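You operate a simulated robot arm through the tools that you are given. There is no shell and no other tool.

You run a simulated robot arm. Do the job below in one go: nothing can be reset, and whatever is moved stays where it is left.

## Task
Vent the drum and pump the small jug up to its 0.2 L line.
Fine: vent before you pump; shut spout valve and vent after; spill nothing. Where these are worked on the way, their far stop is far enough and under half their travel is too little: spout valve.

The check looks at the end state, three seconds after you hand in, the way a careful person would. Anything else that was tipped, shoved, dropped, spilled or broken makes it a failure.

## Robot
A 6-joint arm with a two-finger gripper, fixed in place. Base frame: the origin is on the floor under the middle of its stand, x ahead of it, y to its left, z up. Lengths are in m, angles in degrees, forces in N, time in s.
It reaches about 0.754 m from its shoulder. Its first joint turns from -66.0 to 66.0 degrees. Payload 2.45 kg.
The tool frame sits at the grasp point between the pads (the TCP): z along the fingers, y along the line on which they close. The tips reach 0.03 m beyond it. The gripper opens to 0.106 m; its body begins 0.079 m behind the TCP.
Orientation is that of the tool frame in the base frame, as a unit quaternion [x, y, z, w]. With the fingers straight down and closing along the base's y, the tool's x points along the base's -x, its y along +y and its z along -z.

## Interface
- The arm moves only by the tool arm_command. Its argument "motion" is a list of rows, each an object of numbers (a shift or turn left out is 0, a gripper value left out holds the last): "dx", "dy", "dz": the shift along the tool's x, y, z in m; "wx", "wy", "wz": the turn, a rotation vector about the tool's x, y, z in degrees; "jaw": the closure, from 0 (fully open) to 1 (shut). In form: [{"dx": .., "dy": .., "dz": .., "wx": .., "wy": .., "wz": .., "jaw": ..}, ...]. A call has 1 to 20 rows; each row shifts and turns the commanded pose from where the row before left it, along the tool's axes as they then stand. Each row takes 0.2 s and may step no farther than 0.05 m and 8.6 degrees from the row before; otherwise, or with a gripper value out of range, the whole call is refused. Where a pose cannot be reached the arm comes as near as it can. A force on the tool above 40 N (or 10 N above the force at the start of the call, whichever is more), or a blocked arm, ends the call early, and 0.2 s more pass. Each finger travels about 0.153 m/s and halts on what it meets, pressing with about 23 N; the grip force reading is that of the motor and also rises with nothing between the fingers. The clock runs only during rows and for 0.2 s after the last one: add rows that do not move to give the fingers time. It gives the time, the measured TCP pose, the force on the tool (base axes), the opening and the grip force at its end, in the units of the frame above (readings bear some noise), with the torque about the TCP (base axes, N m) and any sound that the robot's microphone picked up.
- Cameras (640 x 400 px; columns grow to the right, rows downward): "scene" is fixed at [0.0243, 0.3953, 1.4145]; the picture's right is [-0.96, -0.29, 0.00], its down [-0.14, 0.45, -0.88] and it looks along [0.26, -0.84, -0.47] (base axes); focal length 242 px, centre (320, 200). "wrist" rides on the gripper at [0.076, -0.002, -0.106] in the tool frame; the picture's right is [0.02, 1.00, 0.00], its down [-0.78, 0.02, -0.62] and it looks along [-0.62, 0.01, 0.78] (tool axes); focal length 247 px, centre (320, 200). There is no depth. A picture from a camera that has moved, and an enlarged one, comes with that camera's place and axes in the base frame and with its lens.
- camera(camera): a new picture of that camera. The clock stands still meanwhile.
- close_up(camera, box): a new picture of the part [left, top, right, bottom] of that camera's present view, enlarged. The clock stands still meanwhile.
- hand_in(): hands the job in; it is judged then, once.

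Nothing tells you positions but the pictures and the camera data. Unless the task says otherwise, let go and move clear before handing in.

The tools are called as a command line: name --argument value ..., lists and objects as JSON in quotes. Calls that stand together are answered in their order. arm_command: Moves the arm, as the interface text tells. Its arguments: {"type":"object","properties":{"motion":{"type":"array","items":{"type":"object","properties":{"dx":{"type":"number"},"dy":{"type":"number"},"dz":{"type":"number"},"wx":{"type":"number"},"wy":{"type":"number"},"wz":{"type":"number"},"jaw":{"type":"number"}}}}},"required":["motion"]} The other tools are called the same way: camera (camera) takes a picture; close_up (camera, box) takes an enlarged picture of a part of a camera's view; hand_in () hands the job in.

At the start:

```text
time: 0.0
tool_pos: [0.3094, -0.1167, 1.3474]
orientation: [0.0, 1.0, -0.002, 0.002]
force: [0.3, -0.2, 0.2]
torque: [0.02, -0.02, 0.01]
gripper_width: 0.106
grip_force: 0.1
```

scene: 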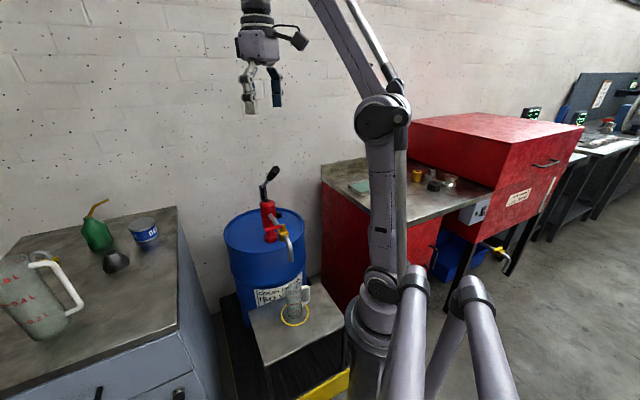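
wrist: 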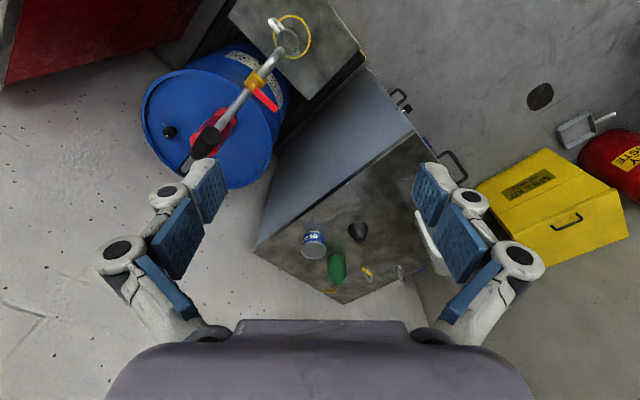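

I see a blue drum with a red lever pump, a spout with a yellow/red valve, and a small jug on a stand below the spout. I'll look closer at the pump, the vent, and the jug before moving.

close_up --camera "scene" --box '[210, 150, 350, 240]'

close_up --camera "scene" --box '[230, 230, 350, 340]'

close_up --camera "wrist" --box '[130, 0, 330, 200]'

close_up --camera "scene" --box '[0, 180, 200, 350]'

```text
4.44 times, centred on (280, 195) of scene
camera zoom: at [0.0243, 0.3953, 1.4145], right [-0.96, -0.29, 0.0], down [-0.14, 0.45, -0.88], along [0.26, -0.84, -0.47], focal length 1075 px, centre (498, 222)
```

zoom: 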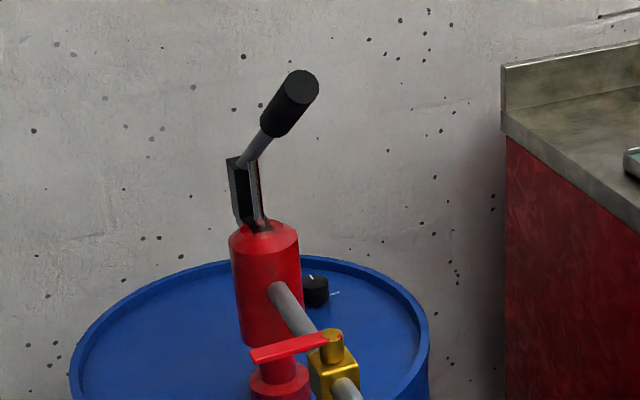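

```text
3.64 times, centred on (290, 285) of scene
camera zoom: at [0.0243, 0.3953, 1.4145], right [-0.96, -0.29, 0.0], down [-0.14, 0.45, -0.88], along [0.26, -0.84, -0.47], focal length 880 px, centre (429, -109)
```

zoom: 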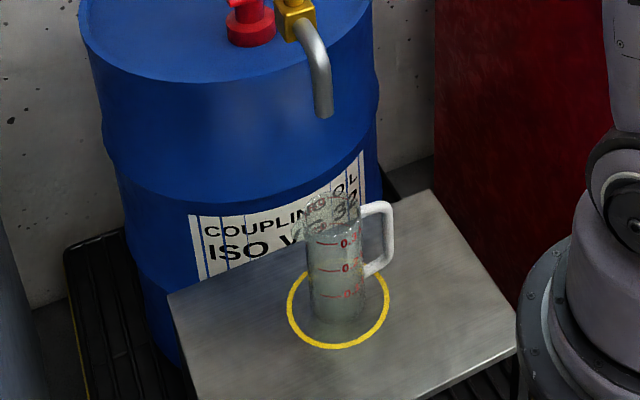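

```text
2.00 times, centred on (230, 100) of wrist
camera zoom: at [0.2337, -0.1191, 1.4547], right [-0.02, 1.0, 0.0], down [0.78, 0.02, 0.62], along [0.62, 0.01, -0.78], focal length 494 px, centre (500, 400)
```

zoom: 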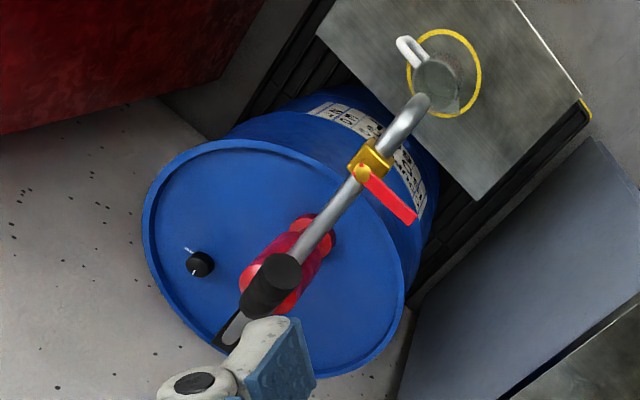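

```text
2.35 times, centred on (100, 265) of scene
camera zoom: at [0.0243, 0.3953, 1.4145], right [-0.96, -0.29, 0.0], down [-0.14, 0.45, -0.88], along [0.26, -0.84, -0.47], focal length 569 px, centre (838, 47)
```

zoom: 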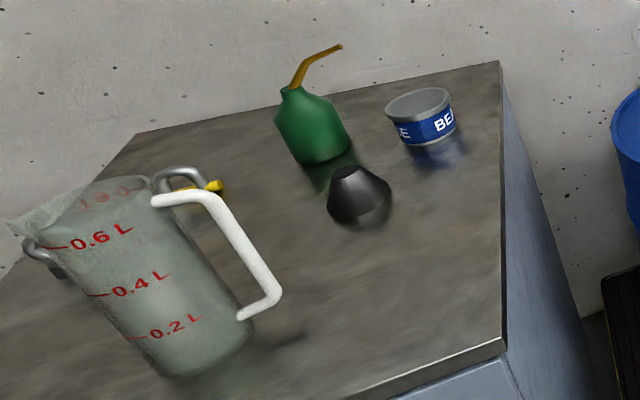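

The jug already stands in the ring under the spout. The vent looks like a black knob on the drum lid near (0.55,-0.58,0.735), and the lever grip is near (0.38..0.45,-0.27..-0.34,1.06..1.13). I'll turn the wrist so its camera faces the drum and gives a better view.

arm_command --motion '[{"wz": 8}, {"wz": 8}, {"wz": 8}, {"wz": 8}, {"wz": 8}, {"wz": 5}, {}]'

camera --camera "wrist"

camera --camera "scene"

```text
time: 1.6
tool_pos: [0.3105, -0.1174, 1.3481]
orientation: [0.384, 0.923, -0.001, 0.001]
force: [0.1, -0.1, -0.4]
torque: [0.01, -0.03, -0.02]
gripper_width: 0.1058
grip_force: 0.0
```

```text
taken
camera wrist: at [0.2553, -0.0646, 1.4549], right [0.69, 0.72, 0.0], down [0.56, -0.54, 0.62], along [0.45, -0.43, -0.78], focal length 247 px, centre (320, 200)
```

wrist: 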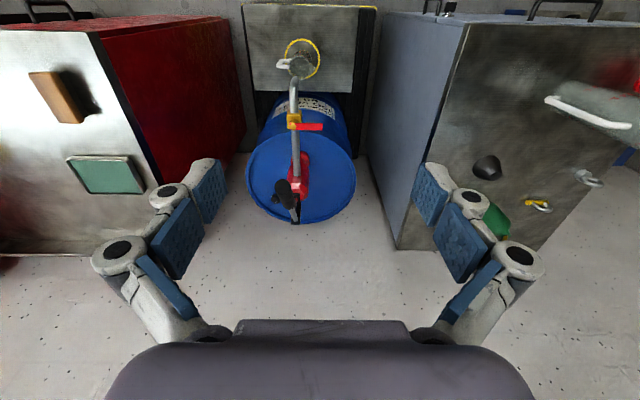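

```text
taken
```

scene: 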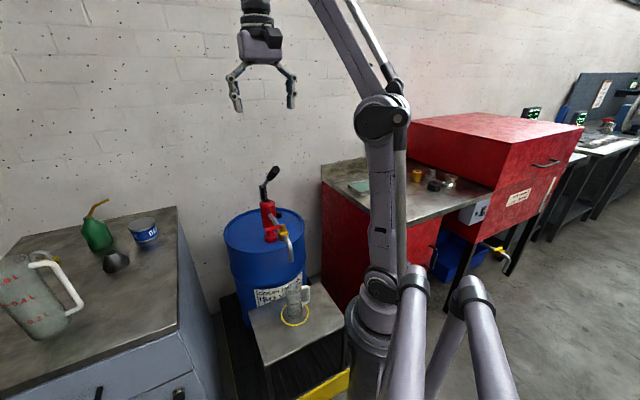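

close_up --camera "wrist" --box '[230, 100, 380, 240]'

close_up --camera "wrist" --box '[240, 20, 350, 140]'

```text
2.86 times, centred on (305, 170) of wrist
camera zoom: at [0.2553, -0.0646, 1.4549], right [0.69, 0.72, 0.0], down [0.56, -0.54, 0.62], along [0.45, -0.43, -0.78], focal length 706 px, centre (363, 286)
```

zoom: 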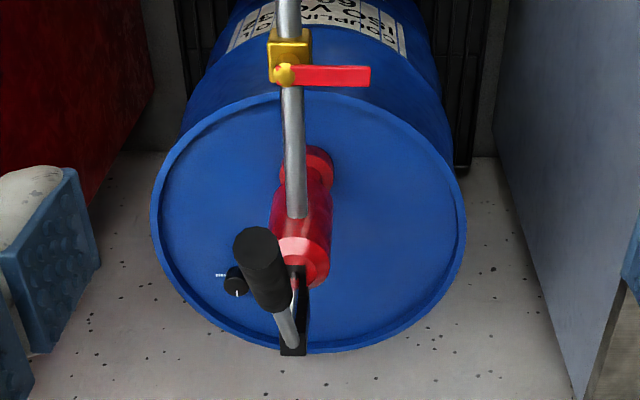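

```text
3.33 times, centred on (295, 80) of wrist
camera zoom: at [0.2553, -0.0646, 1.4549], right [0.69, 0.72, 0.0], down [0.56, -0.54, 0.62], along [0.45, -0.43, -0.78], focal length 823 px, centre (403, 600)
```

zoom: 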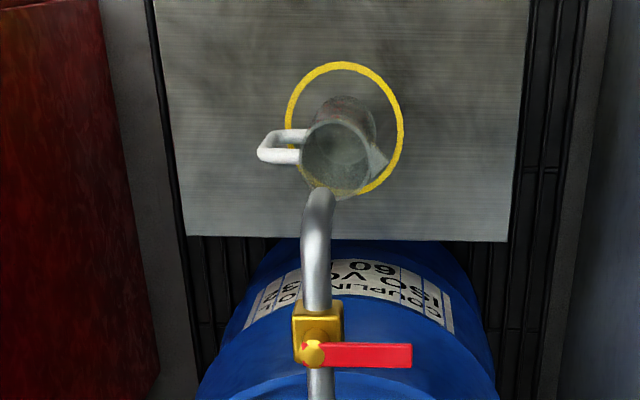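

The drum sits about (0.56,-0.45) with a 0.19 m radius, and the pump pivot is near (0.53,-0.42,0.985). The valve handle is square to the pipe, so it looks shut. I'll swing right, high and clear of the lever, to read the vent knob.

arm_command --motion '[{"dx": -0.0313, "dy": -0.0275, "dz": 0.0125}, {"dx": -0.0313, "dy": -0.0275, "dz": 0.0125}, {"dx": -0.0313, "dy": -0.0275, "dz": 0.0125}, {"dx": -0.0313, "dy": -0.0275, "dz": 0.0125}, {"dx": -0.0313, "dy": -0.0275, "dz": 0.0125}, {"dx": -0.0313, "dy": -0.0275, "dz": 0.0125}, {"dx": -0.0313, "dy": -0.0275, "dz": 0.0125}, {"dx": -0.0313, "dy": -0.0275, "dz": 0.0125}, {}, {}]'

camera --camera "wrist"

camera --camera "scene"

```text
time: 3.8
tool_pos: [0.3203, -0.4085, 1.2431]
orientation: [0.383, 0.924, 0.001, 0.001]
force: [0.2, 0.0, -0.2]
torque: [-0.02, 0.0, -0.03]
gripper_width: 0.1058
grip_force: 0.0
out of reach, approached as far as the arm can: row 6, 7, 8
```

```text
taken
camera wrist: at [0.2652, -0.3559, 1.3502], right [0.69, 0.72, 0.0], down [0.56, -0.54, 0.62], along [0.45, -0.43, -0.78], focal length 247 px, centre (320, 200)
```

wrist: 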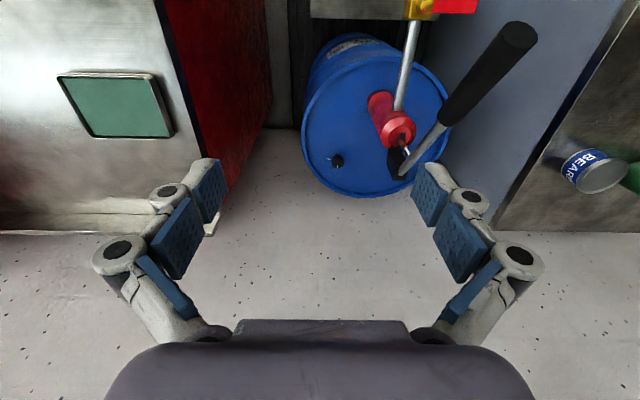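

```text
taken
```

scene: 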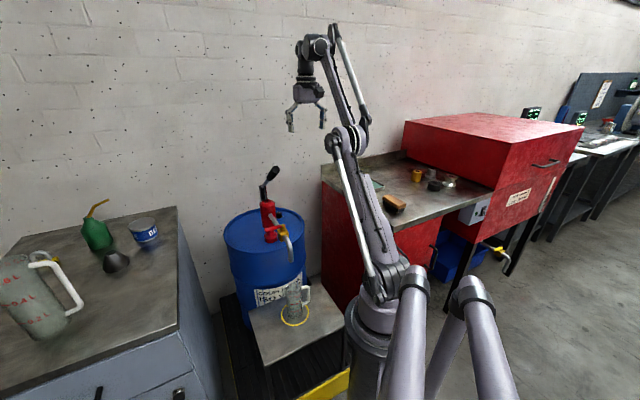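

The arm is at its reach limit up here, so the vent will need a tilted tool. I'll zoom in on the vent knob.

close_up --camera "wrist" --box '[310, 140, 370, 180]'

close_up --camera "wrist" --box '[340, 0, 480, 190]'

close_up --camera "scene" --box '[260, 200, 300, 225]'

```text
10.00 times, centred on (340, 160) of wrist
camera zoom: at [0.2652, -0.3559, 1.3502], right [0.69, 0.72, 0.0], down [0.56, -0.54, 0.62], along [0.45, -0.43, -0.78], focal length 2470 px, centre (120, 600)
```

zoom: 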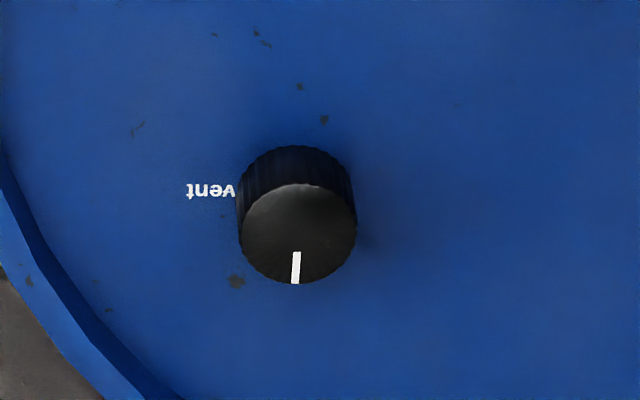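

```text
2.11 times, centred on (410, 95) of wrist
camera zoom: at [0.2652, -0.3559, 1.3502], right [0.69, 0.72, 0.0], down [0.56, -0.54, 0.62], along [0.45, -0.43, -0.78], focal length 520 px, centre (130, 421)
```

zoom: 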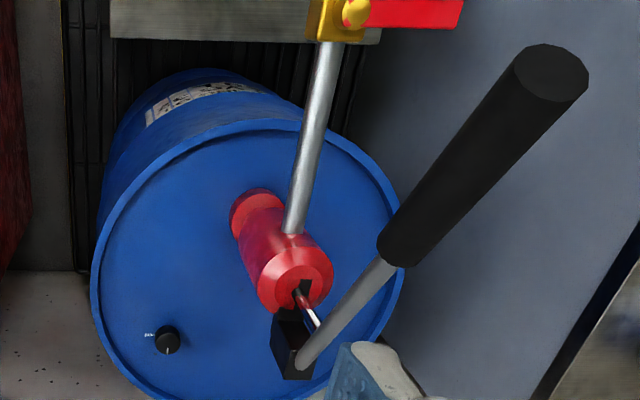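

```text
16.00 times, centred on (280, 212) of scene
camera zoom: at [0.0243, 0.3952, 1.4145], right [-0.96, -0.29, 0.0], down [-0.14, 0.45, -0.88], along [0.26, -0.84, -0.47], focal length 3870 px, centre (960, 0)
```

zoom: 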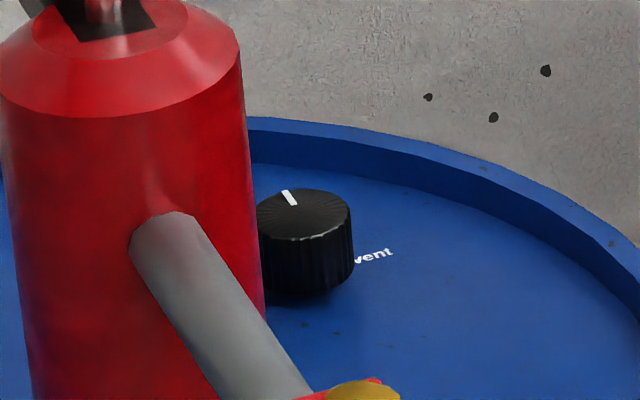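

The knob is about 34 mm across and 20 mm tall, with its tick facing away from the robot and its top near (0.54,-0.56,0.76). I'll approach from the right side, clear of the pump and lever, with a tilt, so I'll re-orient here first.

arm_command --motion '[{"wz": -7.5}, {"wz": -7.5}, {"wz": -7.5}, {"wz": -7.5}, {"wz": -7.5}, {"wz": -7.5}, {"wy": -7}, {"wy": -7}, {"wy": -6}, {}]'

```text
time: 6.0
tool_pos: [0.3197, -0.4086, 1.2414]
orientation: [0.0, 0.985, -0.001, 0.175]
force: [-0.1, -0.1, 0.0]
torque: [0.04, 0.02, 0.0]
gripper_width: 0.1059
grip_force: 0.1
```

arm_command --motion '[{"dx": -0.0095, "dy": -0.0235, "dz": 0.0372}, {"dx": -0.0095, "dy": -0.0235, "dz": 0.0372}, {"dx": -0.0095, "dy": -0.0235, "dz": 0.0372}, {"dx": -0.0095, "dy": -0.0235, "dz": 0.0372}, {"dx": -0.0095, "dy": -0.0235, "dz": 0.0372}, {"dx": -0.0095, "dy": -0.0235, "dz": 0.0372}, {}]'

camera --camera "wrist"

camera --camera "scene"

```text
time: 7.6
tool_pos: [0.4469, -0.543, 1.049]
orientation: [0.0, 0.985, -0.001, 0.175]
force: [-0.4, 0.1, -1.6]
torque: [0.0, 0.01, 0.02]
gripper_width: 0.1059
grip_force: 0.0
out of reach, approached as far as the arm can: row 6
```

```text
taken
camera wrist: at [0.339, -0.5453, 1.1235], right [-0.02, 1.0, -0.01], down [0.52, 0.02, 0.85], along [0.85, 0.01, -0.52], focal length 247 px, centre (320, 200)
```

wrist: 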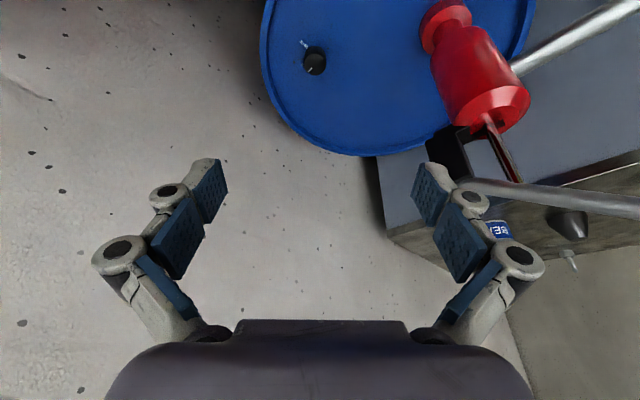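

```text
taken
```

scene: 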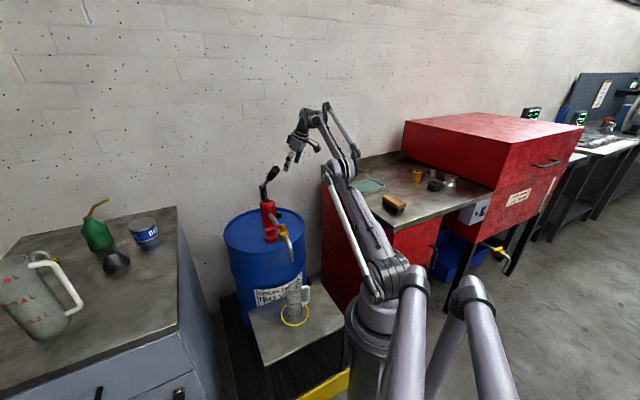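

close_up --camera "wrist" --box '[280, 25, 360, 85]'

close_up --camera "scene" --box '[240, 90, 380, 240]'

```text
6.67 times, centred on (320, 55) of wrist
camera zoom: at [0.339, -0.5453, 1.1235], right [-0.02, 1.0, -0.01], down [0.52, 0.02, 0.85], along [0.85, 0.01, -0.52], focal length 1646 px, centre (320, 1167)
```

zoom: 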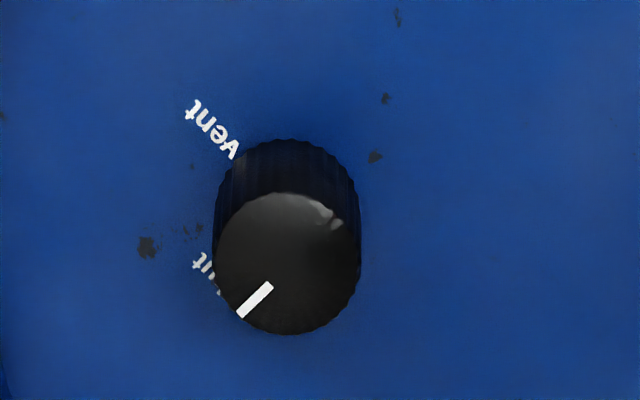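

```text
2.67 times, centred on (310, 165) of scene
camera zoom: at [0.0244, 0.3952, 1.4145], right [-0.96, -0.29, 0.0], down [-0.14, 0.45, -0.88], along [0.26, -0.84, -0.47], focal length 645 px, centre (347, 293)
```

zoom: 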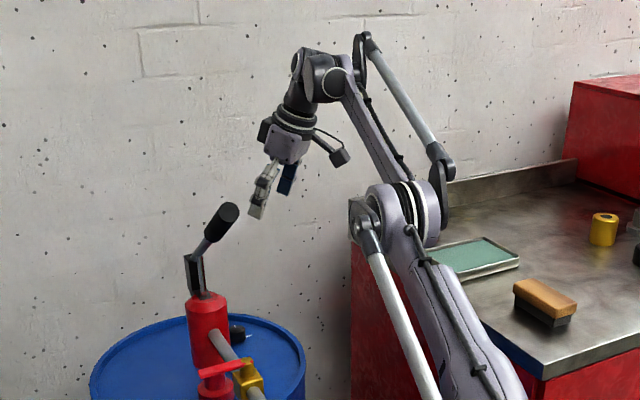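

The tick now points at "shut" and the "vent" label is a quarter turn clockwise seen from above. I'll tilt 30°, lean in from the right, and drop to a hover over the knob near (0.538,-0.553).

arm_command --motion '[{"wy": -5}, {"wy": -5}, {"wx": -3.75, "wz": -6.5}, {"wx": -3.75, "wz": -6.5, "jaw": 0.35}, {"dx": 0.0031, "dy": -0.0067, "dz": 0.0395}, {"dx": 0.0031, "dy": -0.0067, "dz": 0.0395}, {"dx": 0.0031, "dy": -0.0067, "dz": 0.0395}, {"dx": 0.0031, "dy": -0.0067, "dz": 0.0395}, {"dx": 0.0031, "dy": -0.0067, "dz": 0.0395}, {}]'

camera --camera "wrist"

close_up --camera "scene" --box '[210, 90, 380, 240]'

```text
time: 9.8
tool_pos: [0.523, -0.5335, 0.8705]
orientation: [-0.126, 0.958, 0.032, 0.257]
force: [0.4, -0.1, -0.4]
torque: [0.04, 0.0, -0.01]
gripper_width: 0.0691
grip_force: 0.1
out of reach, approached as far as the arm can: row 6, 8, 9
```

```text
taken
camera wrist: at [0.4082, -0.566, 0.9261], right [-0.28, 0.96, -0.01], down [0.35, 0.11, 0.93], along [0.9, 0.25, -0.37], focal length 247 px, centre (320, 200)
```

wrist: 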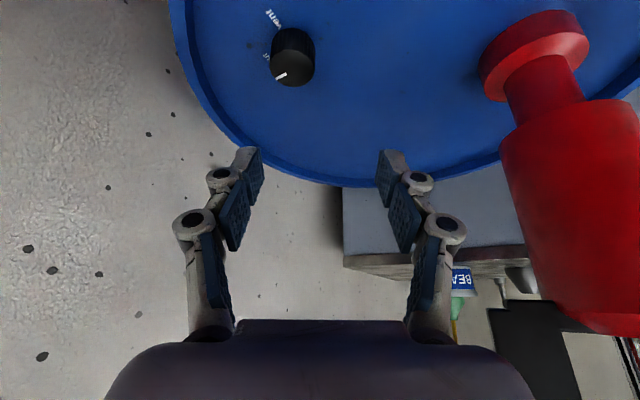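

```text
2.67 times, centred on (295, 165) of scene
camera zoom: at [0.0243, 0.3953, 1.4145], right [-0.96, -0.29, 0.0], down [-0.14, 0.45, -0.88], along [0.26, -0.84, -0.47], focal length 645 px, centre (387, 293)
```

zoom: 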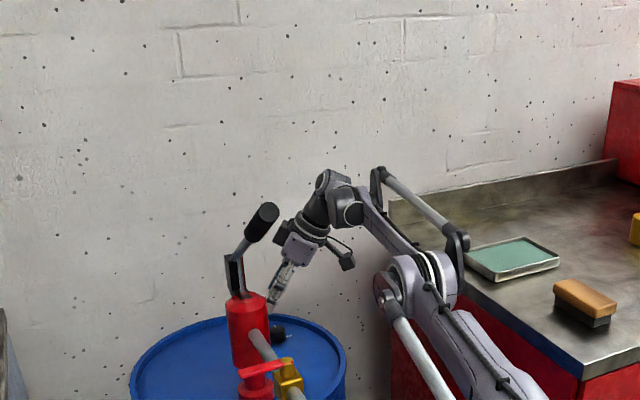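

close_up --camera "wrist" --box '[250, 0, 340, 100]'

```text
4.00 times, centred on (295, 50) of wrist
camera zoom: at [0.4082, -0.566, 0.9261], right [-0.28, 0.96, -0.01], down [0.35, 0.11, 0.93], along [0.9, 0.25, -0.37], focal length 988 px, centre (420, 800)
```

zoom: 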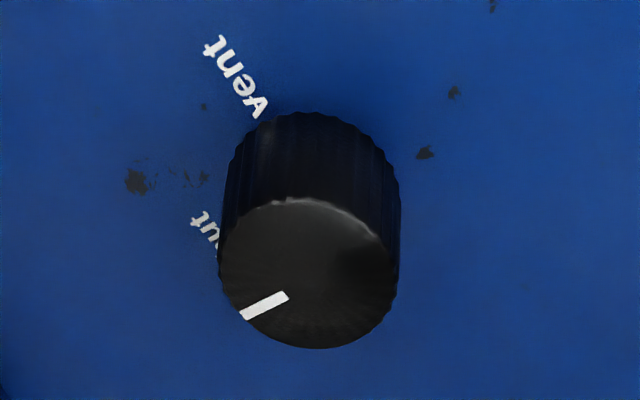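

The knob's top centre is about (0.543,-0.552,0.767), with the lid near 0.746. I'll step down and right toward the grip pose while checking reach.

arm_command --motion '[{"dx": 0.0128, "dy": -0.011, "dz": 0.0216}, {"dx": 0.0128, "dy": -0.011, "dz": 0.0216}, {}, {}]'

camera --camera "wrist"

```text
time: 10.8
tool_pos: [0.5129, -0.534, 0.8239]
orientation: [-0.126, 0.958, 0.032, 0.257]
force: [0.1, -0.3, -1.3]
torque: [-0.01, 0.01, -0.01]
gripper_width: 0.0689
grip_force: 0.1
out of reach, approached as far as the arm can: row 1, 2
```

```text
taken
camera wrist: at [0.3994, -0.5662, 0.8793], right [-0.28, 0.96, -0.01], down [0.35, 0.11, 0.93], along [0.9, 0.25, -0.37], focal length 247 px, centre (320, 200)
```

wrist: 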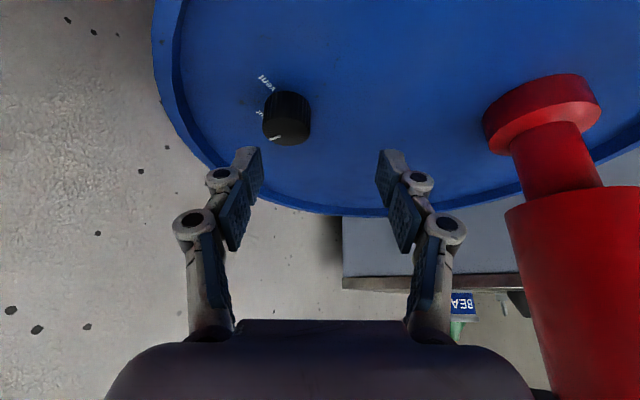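

The stop seems to be the first joint's limit, so I'll use a steeper pose (15° tilt) with the lean moved back, and pre-turn the wrist 45° so there's room for a quarter turn clockwise.

arm_command --motion '[{"dx": -0.015, "dz": -0.026}, {"wy": 7.5}, {"wy": 7.5}, {"wx": 1.62, "wz": 6.04}, {"wx": 1.62, "wz": 6.04}, {"wx": 1.62, "wz": 6.04}, {"wx": 1.62, "wz": 6.04}, {"wz": -7.5}, {"wz": -7.5}, {"wz": -7.5}, {"wz": -7.5}, {"wz": -7.5}, {"wz": -7.5}, {}]'

camera --camera "wrist"

close_up --camera "scene" --box '[210, 90, 380, 240]'

```text
time: 13.8
tool_pos: [0.5023, -0.5222, 0.8548]
orientation: [-0.3, 0.945, -0.06, 0.116]
force: [0.9, -1.3, -0.7]
torque: [0.04, 0.03, -0.01]
gripper_width: 0.0688
grip_force: 0.0
out of reach, approached as far as the arm can: row 2, 3
```

```text
taken
camera wrist: at [0.4166, -0.5625, 0.9441], right [-0.57, 0.8, -0.19], down [0.45, 0.5, 0.74], along [0.69, 0.33, -0.65], focal length 247 px, centre (320, 200)
```

wrist: 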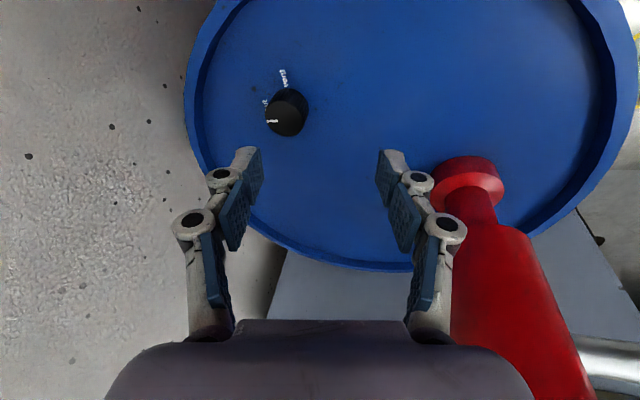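

```text
2.67 times, centred on (295, 165) of scene
camera zoom: at [0.0243, 0.3953, 1.4145], right [-0.96, -0.29, 0.0], down [-0.14, 0.45, -0.88], along [0.26, -0.84, -0.47], focal length 645 px, centre (387, 293)
```

zoom: 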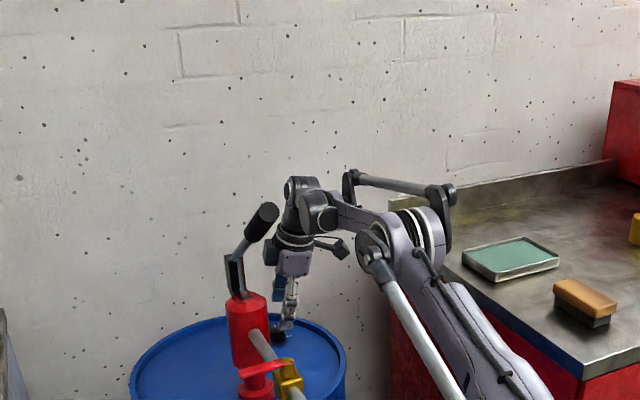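

close_up --camera "wrist" --box '[240, 50, 340, 150]'

```text
4.00 times, centred on (290, 100) of wrist
camera zoom: at [0.4166, -0.5625, 0.9441], right [-0.57, 0.8, -0.19], down [0.45, 0.5, 0.74], along [0.69, 0.33, -0.65], focal length 988 px, centre (440, 600)
```

zoom: 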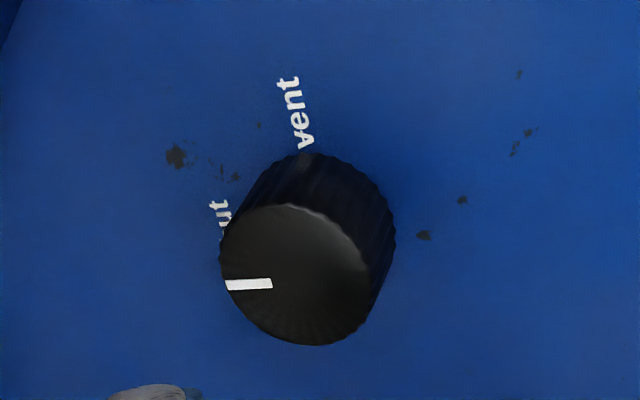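

arm_command --motion '[{"dx": -0.0034, "dy": -0.0191, "dz": 0.0171}, {"dx": -0.0034, "dy": -0.0191, "dz": 0.0171}, {}, {}]'

camera --camera "wrist"

```text
time: 14.8
tool_pos: [0.5211, -0.5313, 0.8308]
orientation: [-0.298, 0.945, -0.061, 0.116]
force: [0.1, -0.4, 0.3]
torque: [-0.03, 0.02, -0.01]
gripper_width: 0.0688
grip_force: 0.2
out of reach, approached as far as the arm can: row 2
```

```text
taken
camera wrist: at [0.4344, -0.5718, 0.9211], right [-0.57, 0.8, -0.19], down [0.45, 0.5, 0.74], along [0.69, 0.33, -0.64], focal length 247 px, centre (320, 200)
```

wrist: 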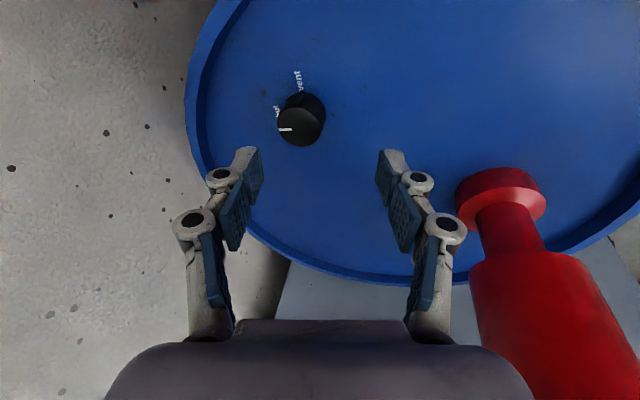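

The reach data fits a wrist centre about 0.30 m behind the TCP and a 0.68 m sphere around (0,0,1.10), so a 25° lean will reach the knob. I'll tilt further, set the yaw, then translate.

arm_command --motion '[{"wx": 3.6, "wy": -3.48}, {"wx": 3.6, "wy": -3.48}, {"wz": 7}, {"wz": 7}, {"wz": 7}, {}]'

```text
time: 16.2
tool_pos: [0.5214, -0.5314, 0.832]
orientation: [-0.117, 0.969, -0.066, 0.208]
force: [-0.3, -0.1, -0.1]
torque: [0.0, -0.02, 0.0]
gripper_width: 0.0688
grip_force: 0.0
```

arm_command --motion '[{"dx": -0.0039, "dy": -0.0191, "dz": 0.0131}, {}, {}]'

camera --camera "wrist"

```text
time: 17.0
tool_pos: [0.5337, -0.5495, 0.8258]
orientation: [-0.117, 0.969, -0.066, 0.207]
force: [-0.4, 0.4, 0.2]
torque: [0.0, 0.01, 0.0]
gripper_width: 0.0691
grip_force: 0.0
```

```text
taken
camera wrist: at [0.4222, -0.5625, 0.8932], right [-0.22, 0.96, -0.18], down [0.43, 0.27, 0.86], along [0.87, 0.11, -0.47], focal length 247 px, centre (320, 200)
```

wrist: 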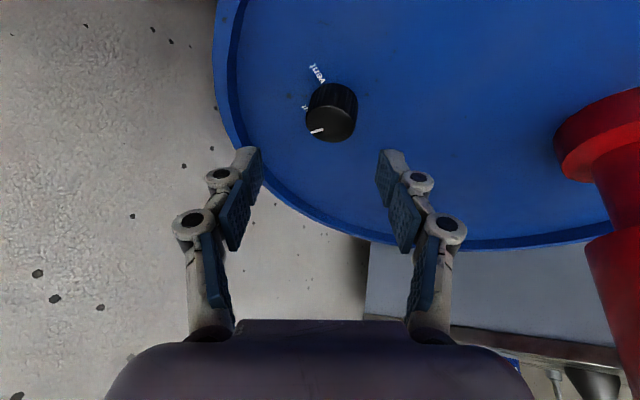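

arm_command --motion '[{"dx": 0.0074, "dy": 0.0032, "dz": 0.0188}, {"dx": 0.0074, "dy": 0.0032, "dz": 0.0188}, {}, {}]'

camera --camera "wrist"

close_up --camera "scene" --box '[240, 160, 330, 230]'

```text
time: 18.0
tool_pos: [0.5328, -0.5449, 0.7856]
orientation: [-0.119, 0.969, -0.067, 0.208]
force: [1.1, 3.4, 9.3]
torque: [0.46, 0.0, -0.07]
gripper_width: 0.0731
grip_force: 3.0
out of reach, approached as far as the arm can: row 2
```

```text
taken
camera wrist: at [0.4206, -0.5581, 0.854], right [-0.22, 0.96, -0.19], down [0.43, 0.27, 0.86], along [0.88, 0.11, -0.47], focal length 247 px, centre (320, 200)
```

wrist: 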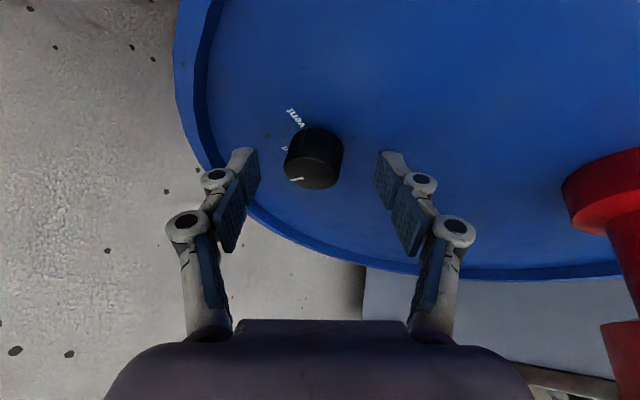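

```text
5.71 times, centred on (285, 195) of scene
camera zoom: at [0.0242, 0.3955, 1.4145], right [-0.96, -0.29, 0.0], down [-0.14, 0.45, -0.88], along [0.26, -0.84, -0.47], focal length 1382 px, centre (520, 229)
```

zoom: 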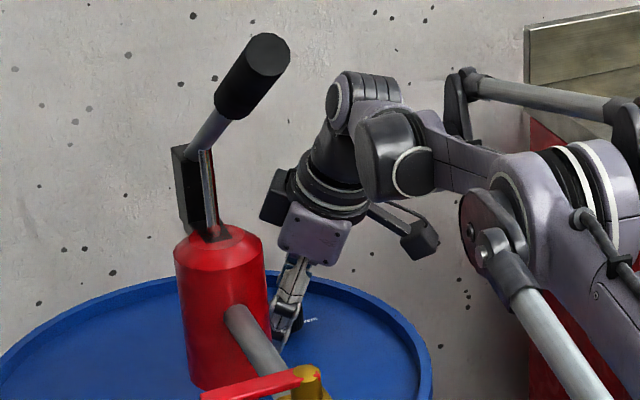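

The right fingertip is just touching the lid (9 N up). I'll lift 4 mm, centre on the knob, and close gently.

arm_command --motion '[{"dx": -0.0016, "dy": -0.0044, "dz": -0.0036}, {}, {"jaw": 0.6}, {"jaw": 0.8}, {}, {}]'

camera --camera "wrist"

```text
time: 19.4
tool_pos: [0.5309, -0.5486, 0.7925]
orientation: [-0.118, 0.969, -0.066, 0.207]
force: [-0.8, -2.3, 1.3]
torque: [0.59, 0.17, -0.1]
gripper_width: 0.0331
grip_force: 45.0
```

```text
taken
camera wrist: at [0.4192, -0.5613, 0.8593], right [-0.22, 0.96, -0.18], down [0.43, 0.27, 0.86], along [0.87, 0.11, -0.47], focal length 247 px, centre (320, 200)
```

wrist: 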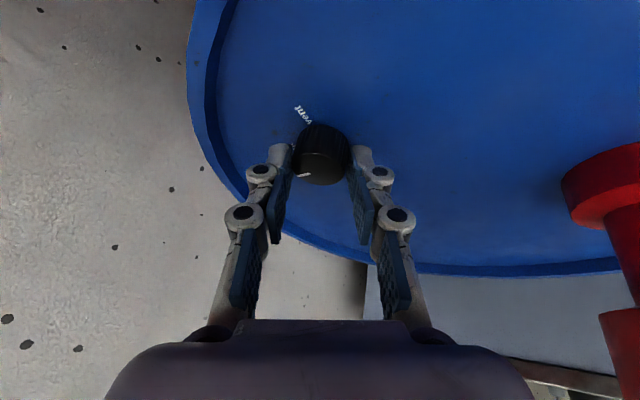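

The knob is gripped (33 mm). Now I'll turn it clockwise seen from above, in steps.

arm_command --motion '[{"wz": 6}, {"wz": 7}, {"wz": 7}, {"wz": 7}, {"wz": 7}, {"wz": 7}, {"wz": 7}, {}]'

close_up --camera "wrist" --box '[240, 80, 400, 220]'

```text
time: 21.2
tool_pos: [0.5299, -0.551, 0.7915]
orientation: [0.289, 0.932, 0.022, 0.218]
force: [-3.8, -19.2, 10.8]
torque: [-1.32, 0.23, -0.13]
gripper_width: 0.0327
grip_force: 45.6
```

```text
2.86 times, centred on (320, 150) of wrist
camera zoom: at [0.428, -0.5016, 0.8582], right [0.51, 0.84, 0.16], down [0.33, -0.36, 0.87], along [0.79, -0.4, -0.46], focal length 706 px, centre (320, 343)
```

zoom: 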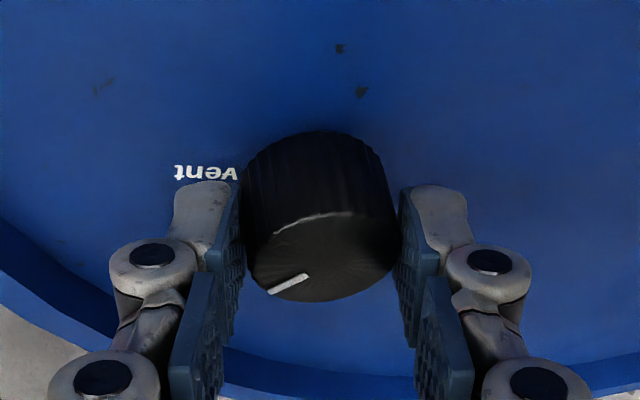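

The knob turned with the hand about 48°. I'll release, wind back, re-grip, and turn the remaining ~45°.

arm_command --motion '[{"jaw": 0.35}, {}, {}, {"wz": -8}, {"wz": -8}, {"wz": -8}, {"wz": -8}, {"wz": -8}, {"wz": -8}, {}]'

close_up --camera "wrist" --box '[200, 60, 440, 240]'

```text
time: 23.4
tool_pos: [0.5311, -0.5482, 0.79]
orientation: [-0.12, 0.969, -0.066, 0.207]
force: [-0.9, -0.5, 0.3]
torque: [-0.03, 0.02, 0.0]
gripper_width: 0.0692
grip_force: 0.1
```

```text
2.22 times, centred on (320, 150) of wrist
camera zoom: at [0.4196, -0.5612, 0.859], right [-0.22, 0.96, -0.19], down [0.43, 0.27, 0.86], along [0.87, 0.11, -0.47], focal length 549 px, centre (320, 311)
```

zoom: 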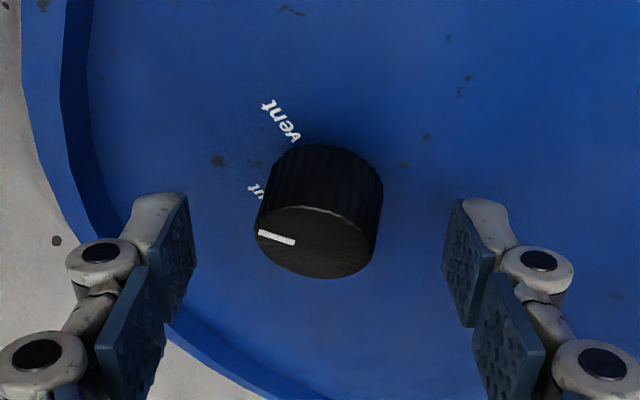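

arm_command --motion '[{"dx": 0.0006, "dy": 0.0, "dz": 0.0014}, {"jaw": 0.6}, {"jaw": 0.8}, {}, {}, {"wz": 6}, {"wz": 7}, {"wz": 7}, {"wz": 7}, {"wz": 7}, {"wz": 7}, {}]'

close_up --camera "wrist" --box '[240, 80, 400, 220]'

```text
time: 26.0
tool_pos: [0.5291, -0.5515, 0.7903]
orientation: [0.23, 0.948, 0.009, 0.218]
force: [-2.2, -19.1, 8.9]
torque: [-1.11, 0.23, -0.17]
gripper_width: 0.0322
grip_force: 44.8
out of reach, approached as far as the arm can: row 1
```

```text
2.86 times, centred on (320, 150) of wrist
camera zoom: at [0.4235, -0.5095, 0.856], right [0.42, 0.9, 0.11], down [0.37, -0.28, 0.89], along [0.83, -0.33, -0.45], focal length 706 px, centre (320, 343)
```

zoom: 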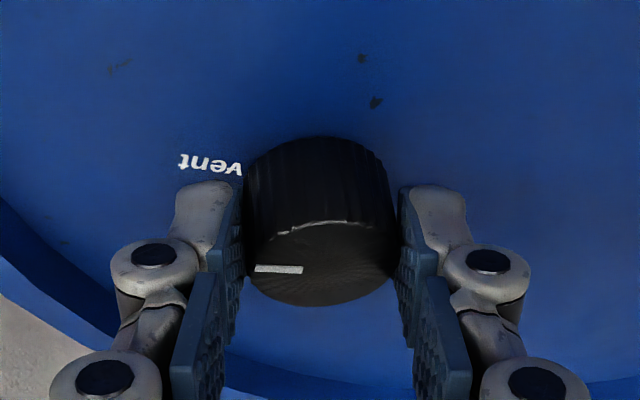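

arm_command --motion '[{"wz": 6}, {"wz": 5}, {}]'

close_up --camera "wrist" --box '[240, 80, 400, 220]'

```text
time: 26.8
tool_pos: [0.5287, -0.5515, 0.7917]
orientation: [0.32, 0.922, 0.03, 0.216]
force: [-5.0, -19.4, 12.6]
torque: [-1.05, 0.22, 0.52]
gripper_width: 0.0334
grip_force: 45.0
```

```text
2.86 times, centred on (320, 150) of wrist
camera zoom: at [0.4301, -0.4971, 0.858], right [0.56, 0.81, 0.18], down [0.3, -0.41, 0.86], along [0.77, -0.43, -0.47], focal length 706 px, centre (320, 343)
```

zoom: 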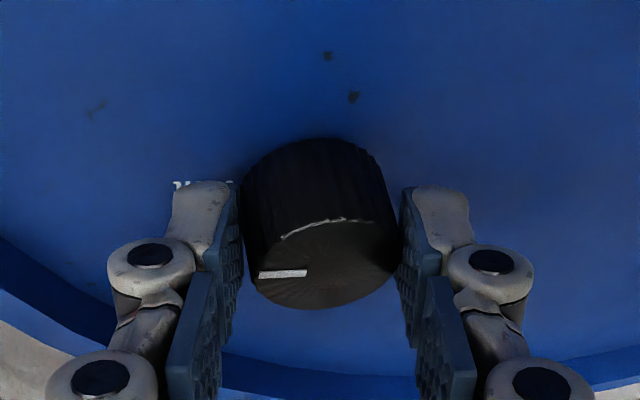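

The tick now points at "vent" and the torque shows it's at its stop. I'll release and lift straight up.

arm_command --motion '[{"jaw": 0.35}, {}, {}, {"dx": -0.017, "dy": 0.0087, "dz": -0.0407}, {"dx": -0.017, "dy": 0.0087, "dz": -0.0407}, {}, {}]'

camera --camera "wrist"

close_up --camera "scene" --box '[210, 130, 350, 240]'

```text
time: 28.4
tool_pos: [0.5291, -0.5476, 0.8803]
orientation: [0.318, 0.923, 0.032, 0.215]
force: [-1.1, 0.0, 0.5]
torque: [0.01, -0.01, -0.01]
gripper_width: 0.0689
grip_force: 0.1
```

```text
taken
camera wrist: at [0.4306, -0.4948, 0.9487], right [0.56, 0.81, 0.19], down [0.3, -0.41, 0.86], along [0.77, -0.42, -0.47], focal length 247 px, centre (320, 200)
```

wrist: 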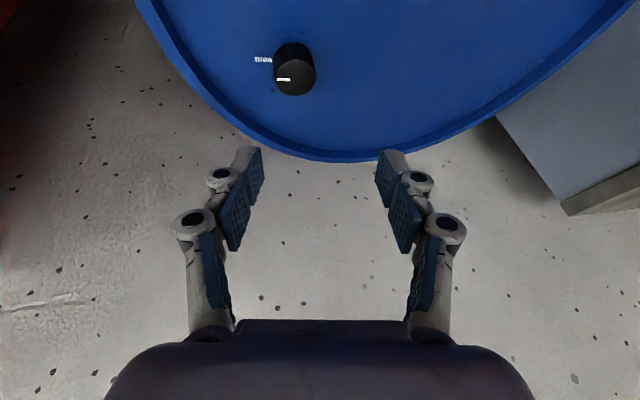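

```text
3.64 times, centred on (280, 185) of scene
camera zoom: at [0.0243, 0.3953, 1.4145], right [-0.96, -0.29, 0.0], down [-0.14, 0.45, -0.88], along [0.26, -0.84, -0.47], focal length 880 px, centre (466, 254)
```

zoom: 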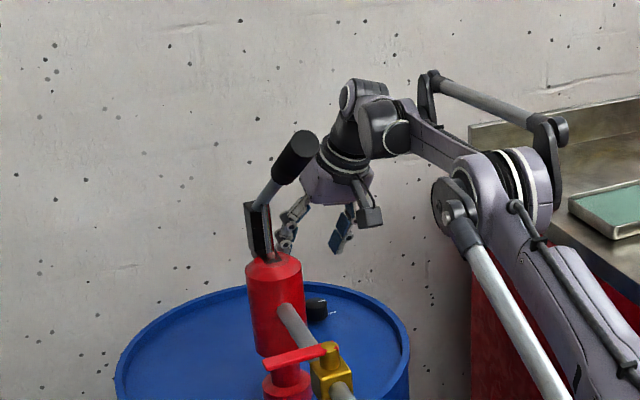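

The vent is open with the tick on "vent". I'll back off up and toward the robot, straighten the tool, and keep right of the lever.

arm_command --motion '[{"dz": -0.045}, {"dz": -0.045}, {"dz": -0.045}, {"dz": -0.045}, {"dx": 0.018, "dy": 0.0109, "dz": -0.034}, {"dx": 0.018, "dy": 0.0109, "dz": -0.034}, {"dx": 0.018, "dy": 0.0109, "dz": -0.034}, {"dx": 0.018, "dy": 0.0109, "dz": -0.034}, {"dx": 0.018, "dy": 0.0109, "dz": -0.034}, {"dx": 0.018, "dy": 0.0109, "dz": -0.034}, {"wx": 3.1, "wy": 5.4}, {"wx": 3.1, "wy": 5.4}, {"wx": 3.1, "wy": 5.4}, {"wx": 3.1, "wy": 5.4}, {}]'

camera --camera "wrist"

```text
time: 31.6
tool_pos: [0.3311, -0.4029, 1.1994]
orientation: [0.329, 0.944, -0.008, 0.003]
force: [0.6, -0.1, -0.4]
torque: [-0.01, -0.01, -0.02]
gripper_width: 0.0689
grip_force: 0.0
```

```text
taken
camera wrist: at [0.2715, -0.3543, 1.3064], right [0.6, 0.8, -0.01], down [0.63, -0.46, 0.63], along [0.5, -0.39, -0.78], focal length 247 px, centre (320, 200)
```

wrist: 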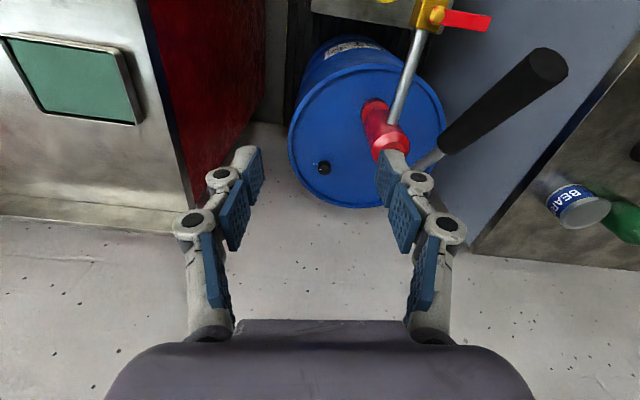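

arm_command --motion '[{"dx": 0.0252, "dy": 0.0192, "dz": -0.0225}, {"dx": 0.0252, "dy": 0.0192, "dz": -0.0225}, {"dx": 0.0252, "dy": 0.0192, "dz": -0.0225}, {"dx": 0.0252, "dy": 0.0192, "dz": -0.0225}, {"dx": 0.0298, "dy": 0.0295, "dz": 0.0067}, {"dx": 0.0298, "dy": 0.0295, "dz": 0.0067}, {"dx": 0.0298, "dy": 0.0295, "dz": 0.0067}, {"dx": 0.0298, "dy": 0.0295, "dz": 0.0067}, {"dx": 0.0298, "dy": 0.0295, "dz": 0.0067}, {"dx": 0.0298, "dy": 0.0295, "dz": 0.0067}, {"wz": 7.5}, {"wz": 7.5}, {}]'

camera --camera "wrist"

camera --camera "scene"

```text
time: 34.4
tool_pos: [0.27, -0.0288, 1.2418]
orientation: [0.449, 0.894, -0.008, 0.004]
force: [0.5, -0.1, 0.8]
torque: [0.0, 0.0, -0.01]
gripper_width: 0.0692
grip_force: 0.1
```

```text
taken
camera wrist: at [0.2241, 0.0339, 1.3482], right [0.79, 0.61, -0.01], down [0.48, -0.61, 0.63], along [0.38, -0.5, -0.77], focal length 247 px, centre (320, 200)
```

wrist: 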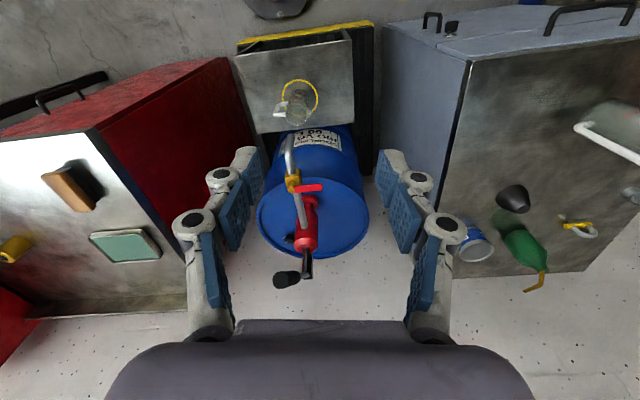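

```text
taken
```

scene: 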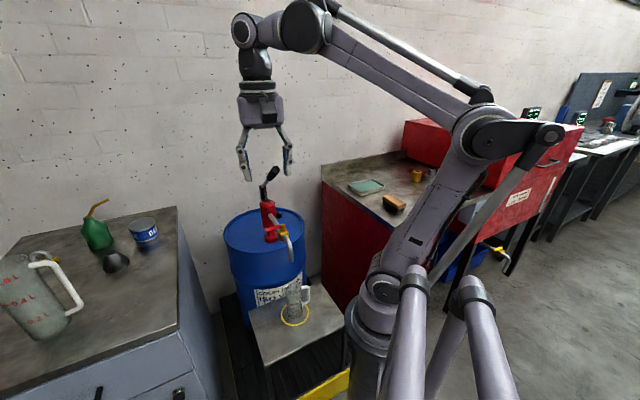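

close_up --camera "wrist" --box '[250, 70, 370, 210]'

close_up --camera "wrist" --box '[260, 160, 350, 300]'

close_up --camera "scene" --box '[255, 215, 315, 265]'

close_up --camera "scene" --box '[260, 270, 330, 330]'

```text
2.86 times, centred on (310, 140) of wrist
camera zoom: at [0.2241, 0.0339, 1.3482], right [0.79, 0.61, -0.01], down [0.48, -0.61, 0.63], along [0.38, -0.5, -0.77], focal length 706 px, centre (349, 371)
```

zoom: 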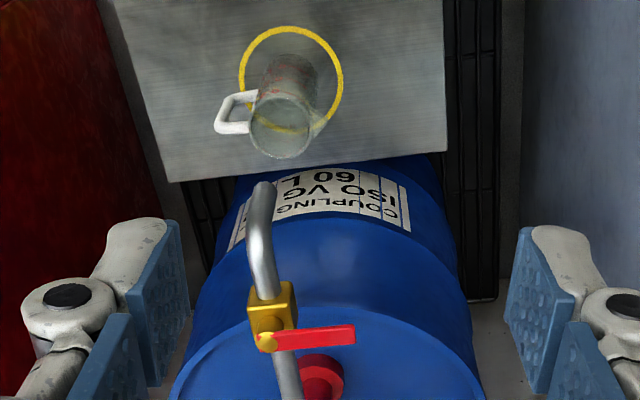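

```text
2.86 times, centred on (305, 230) of wrist
camera zoom: at [0.2241, 0.0339, 1.3482], right [0.79, 0.61, -0.01], down [0.48, -0.61, 0.63], along [0.38, -0.5, -0.77], focal length 706 px, centre (363, 114)
```

zoom: 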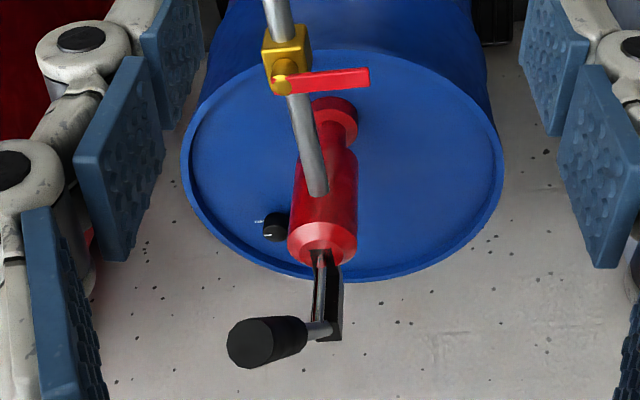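

```text
8.00 times, centred on (285, 240) of scene
camera zoom: at [0.0243, 0.3953, 1.4145], right [-0.96, -0.29, 0.0], down [-0.14, 0.45, -0.88], along [0.26, -0.84, -0.47], focal length 1935 px, centre (600, -120)
```

zoom: 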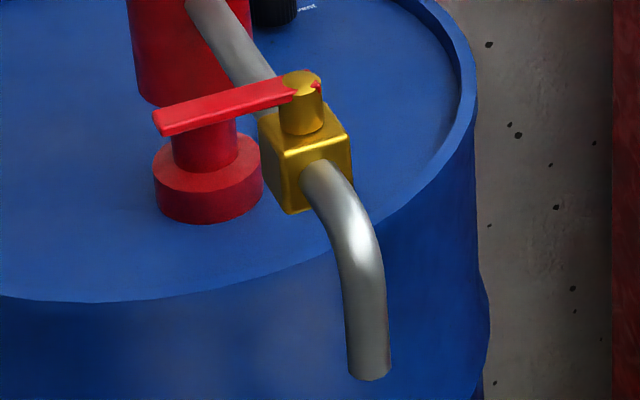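

```text
6.67 times, centred on (295, 300) of scene
camera zoom: at [0.0243, 0.3953, 1.4145], right [-0.96, -0.29, 0.0], down [-0.14, 0.45, -0.88], along [0.26, -0.84, -0.47], focal length 1613 px, centre (487, -467)
```

zoom: 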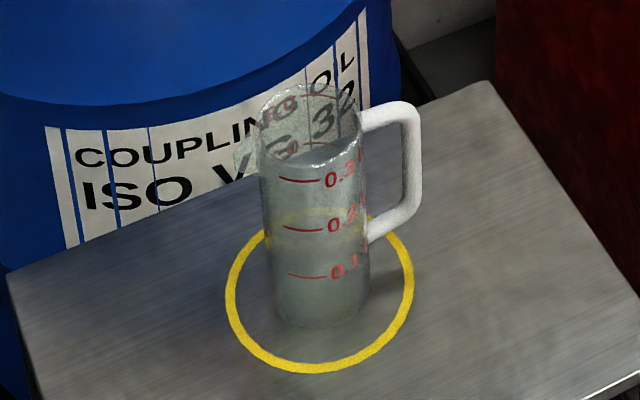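

The valve handle is square to the pipe (shut), and the jug is empty with lines at 0.1, 0.2 and 0.3. Before opening anything I'll look from straight above to check the spout really is over the jug.

arm_command --motion '[{"wz": -7.2}, {"wz": -7.2}, {"wz": -7.2}, {"wz": -7.2}, {"wz": -7.2}, {"wz": -7.2}, {"wy": 7.5}, {"wy": 7.5}, {"dx": -0.0214, "dy": -0.0326, "dz": -0.0105}, {"dx": -0.0214, "dy": -0.0326, "dz": -0.0105}, {"dx": -0.0214, "dy": -0.0326, "dz": -0.0105}, {"dx": -0.0214, "dy": -0.0326, "dz": -0.0105}, {"dx": -0.0214, "dy": -0.0326, "dz": -0.0105}, {}]'

camera --camera "wrist"

```text
time: 37.4
tool_pos: [0.3576, -0.2097, 1.2682]
orientation: [0.088, 0.988, 0.003, -0.13]
force: [-0.9, 0.6, -0.9]
torque: [0.03, -0.03, -0.03]
gripper_width: 0.0691
grip_force: 0.0
```

```text
taken
camera wrist: at [0.3124, -0.201, 1.3913], right [0.15, 0.99, -0.01], down [0.91, -0.14, 0.4], along [0.39, -0.07, -0.92], focal length 247 px, centre (320, 200)
```

wrist: 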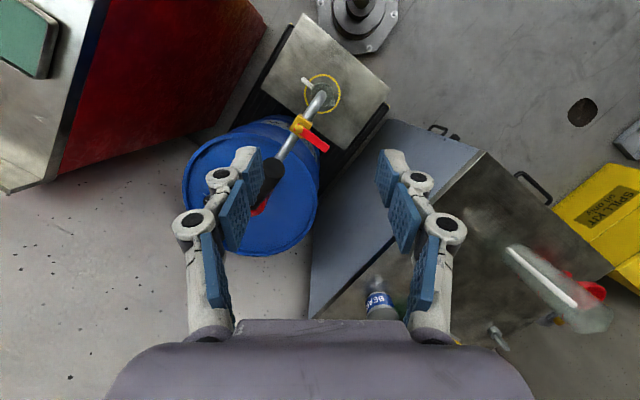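

close_up --camera "wrist" --box '[285, 60, 365, 130]'

close_up --camera "wrist" --box '[230, 90, 350, 220]'

```text
5.71 times, centred on (325, 95) of wrist
camera zoom: at [0.3124, -0.201, 1.3913], right [0.15, 0.99, -0.01], down [0.91, -0.14, 0.4], along [0.39, -0.07, -0.92], focal length 1411 px, centre (291, 800)
```

zoom: 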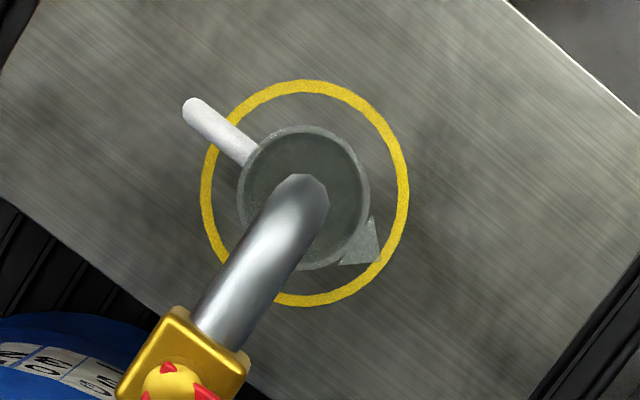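

```text
3.08 times, centred on (290, 155) of wrist
camera zoom: at [0.3124, -0.201, 1.3913], right [0.15, 0.99, -0.01], down [0.91, -0.14, 0.4], along [0.39, -0.07, -0.92], focal length 760 px, centre (412, 338)
```

zoom: 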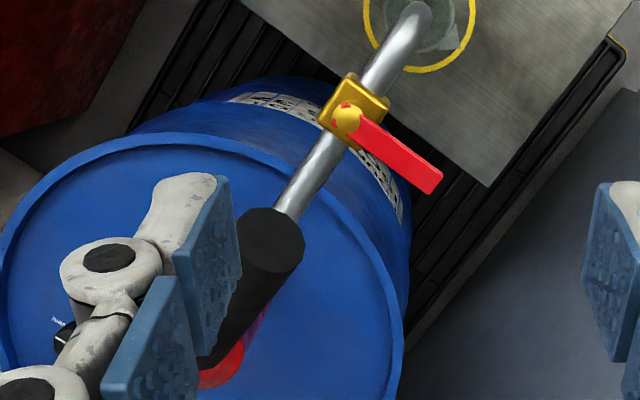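

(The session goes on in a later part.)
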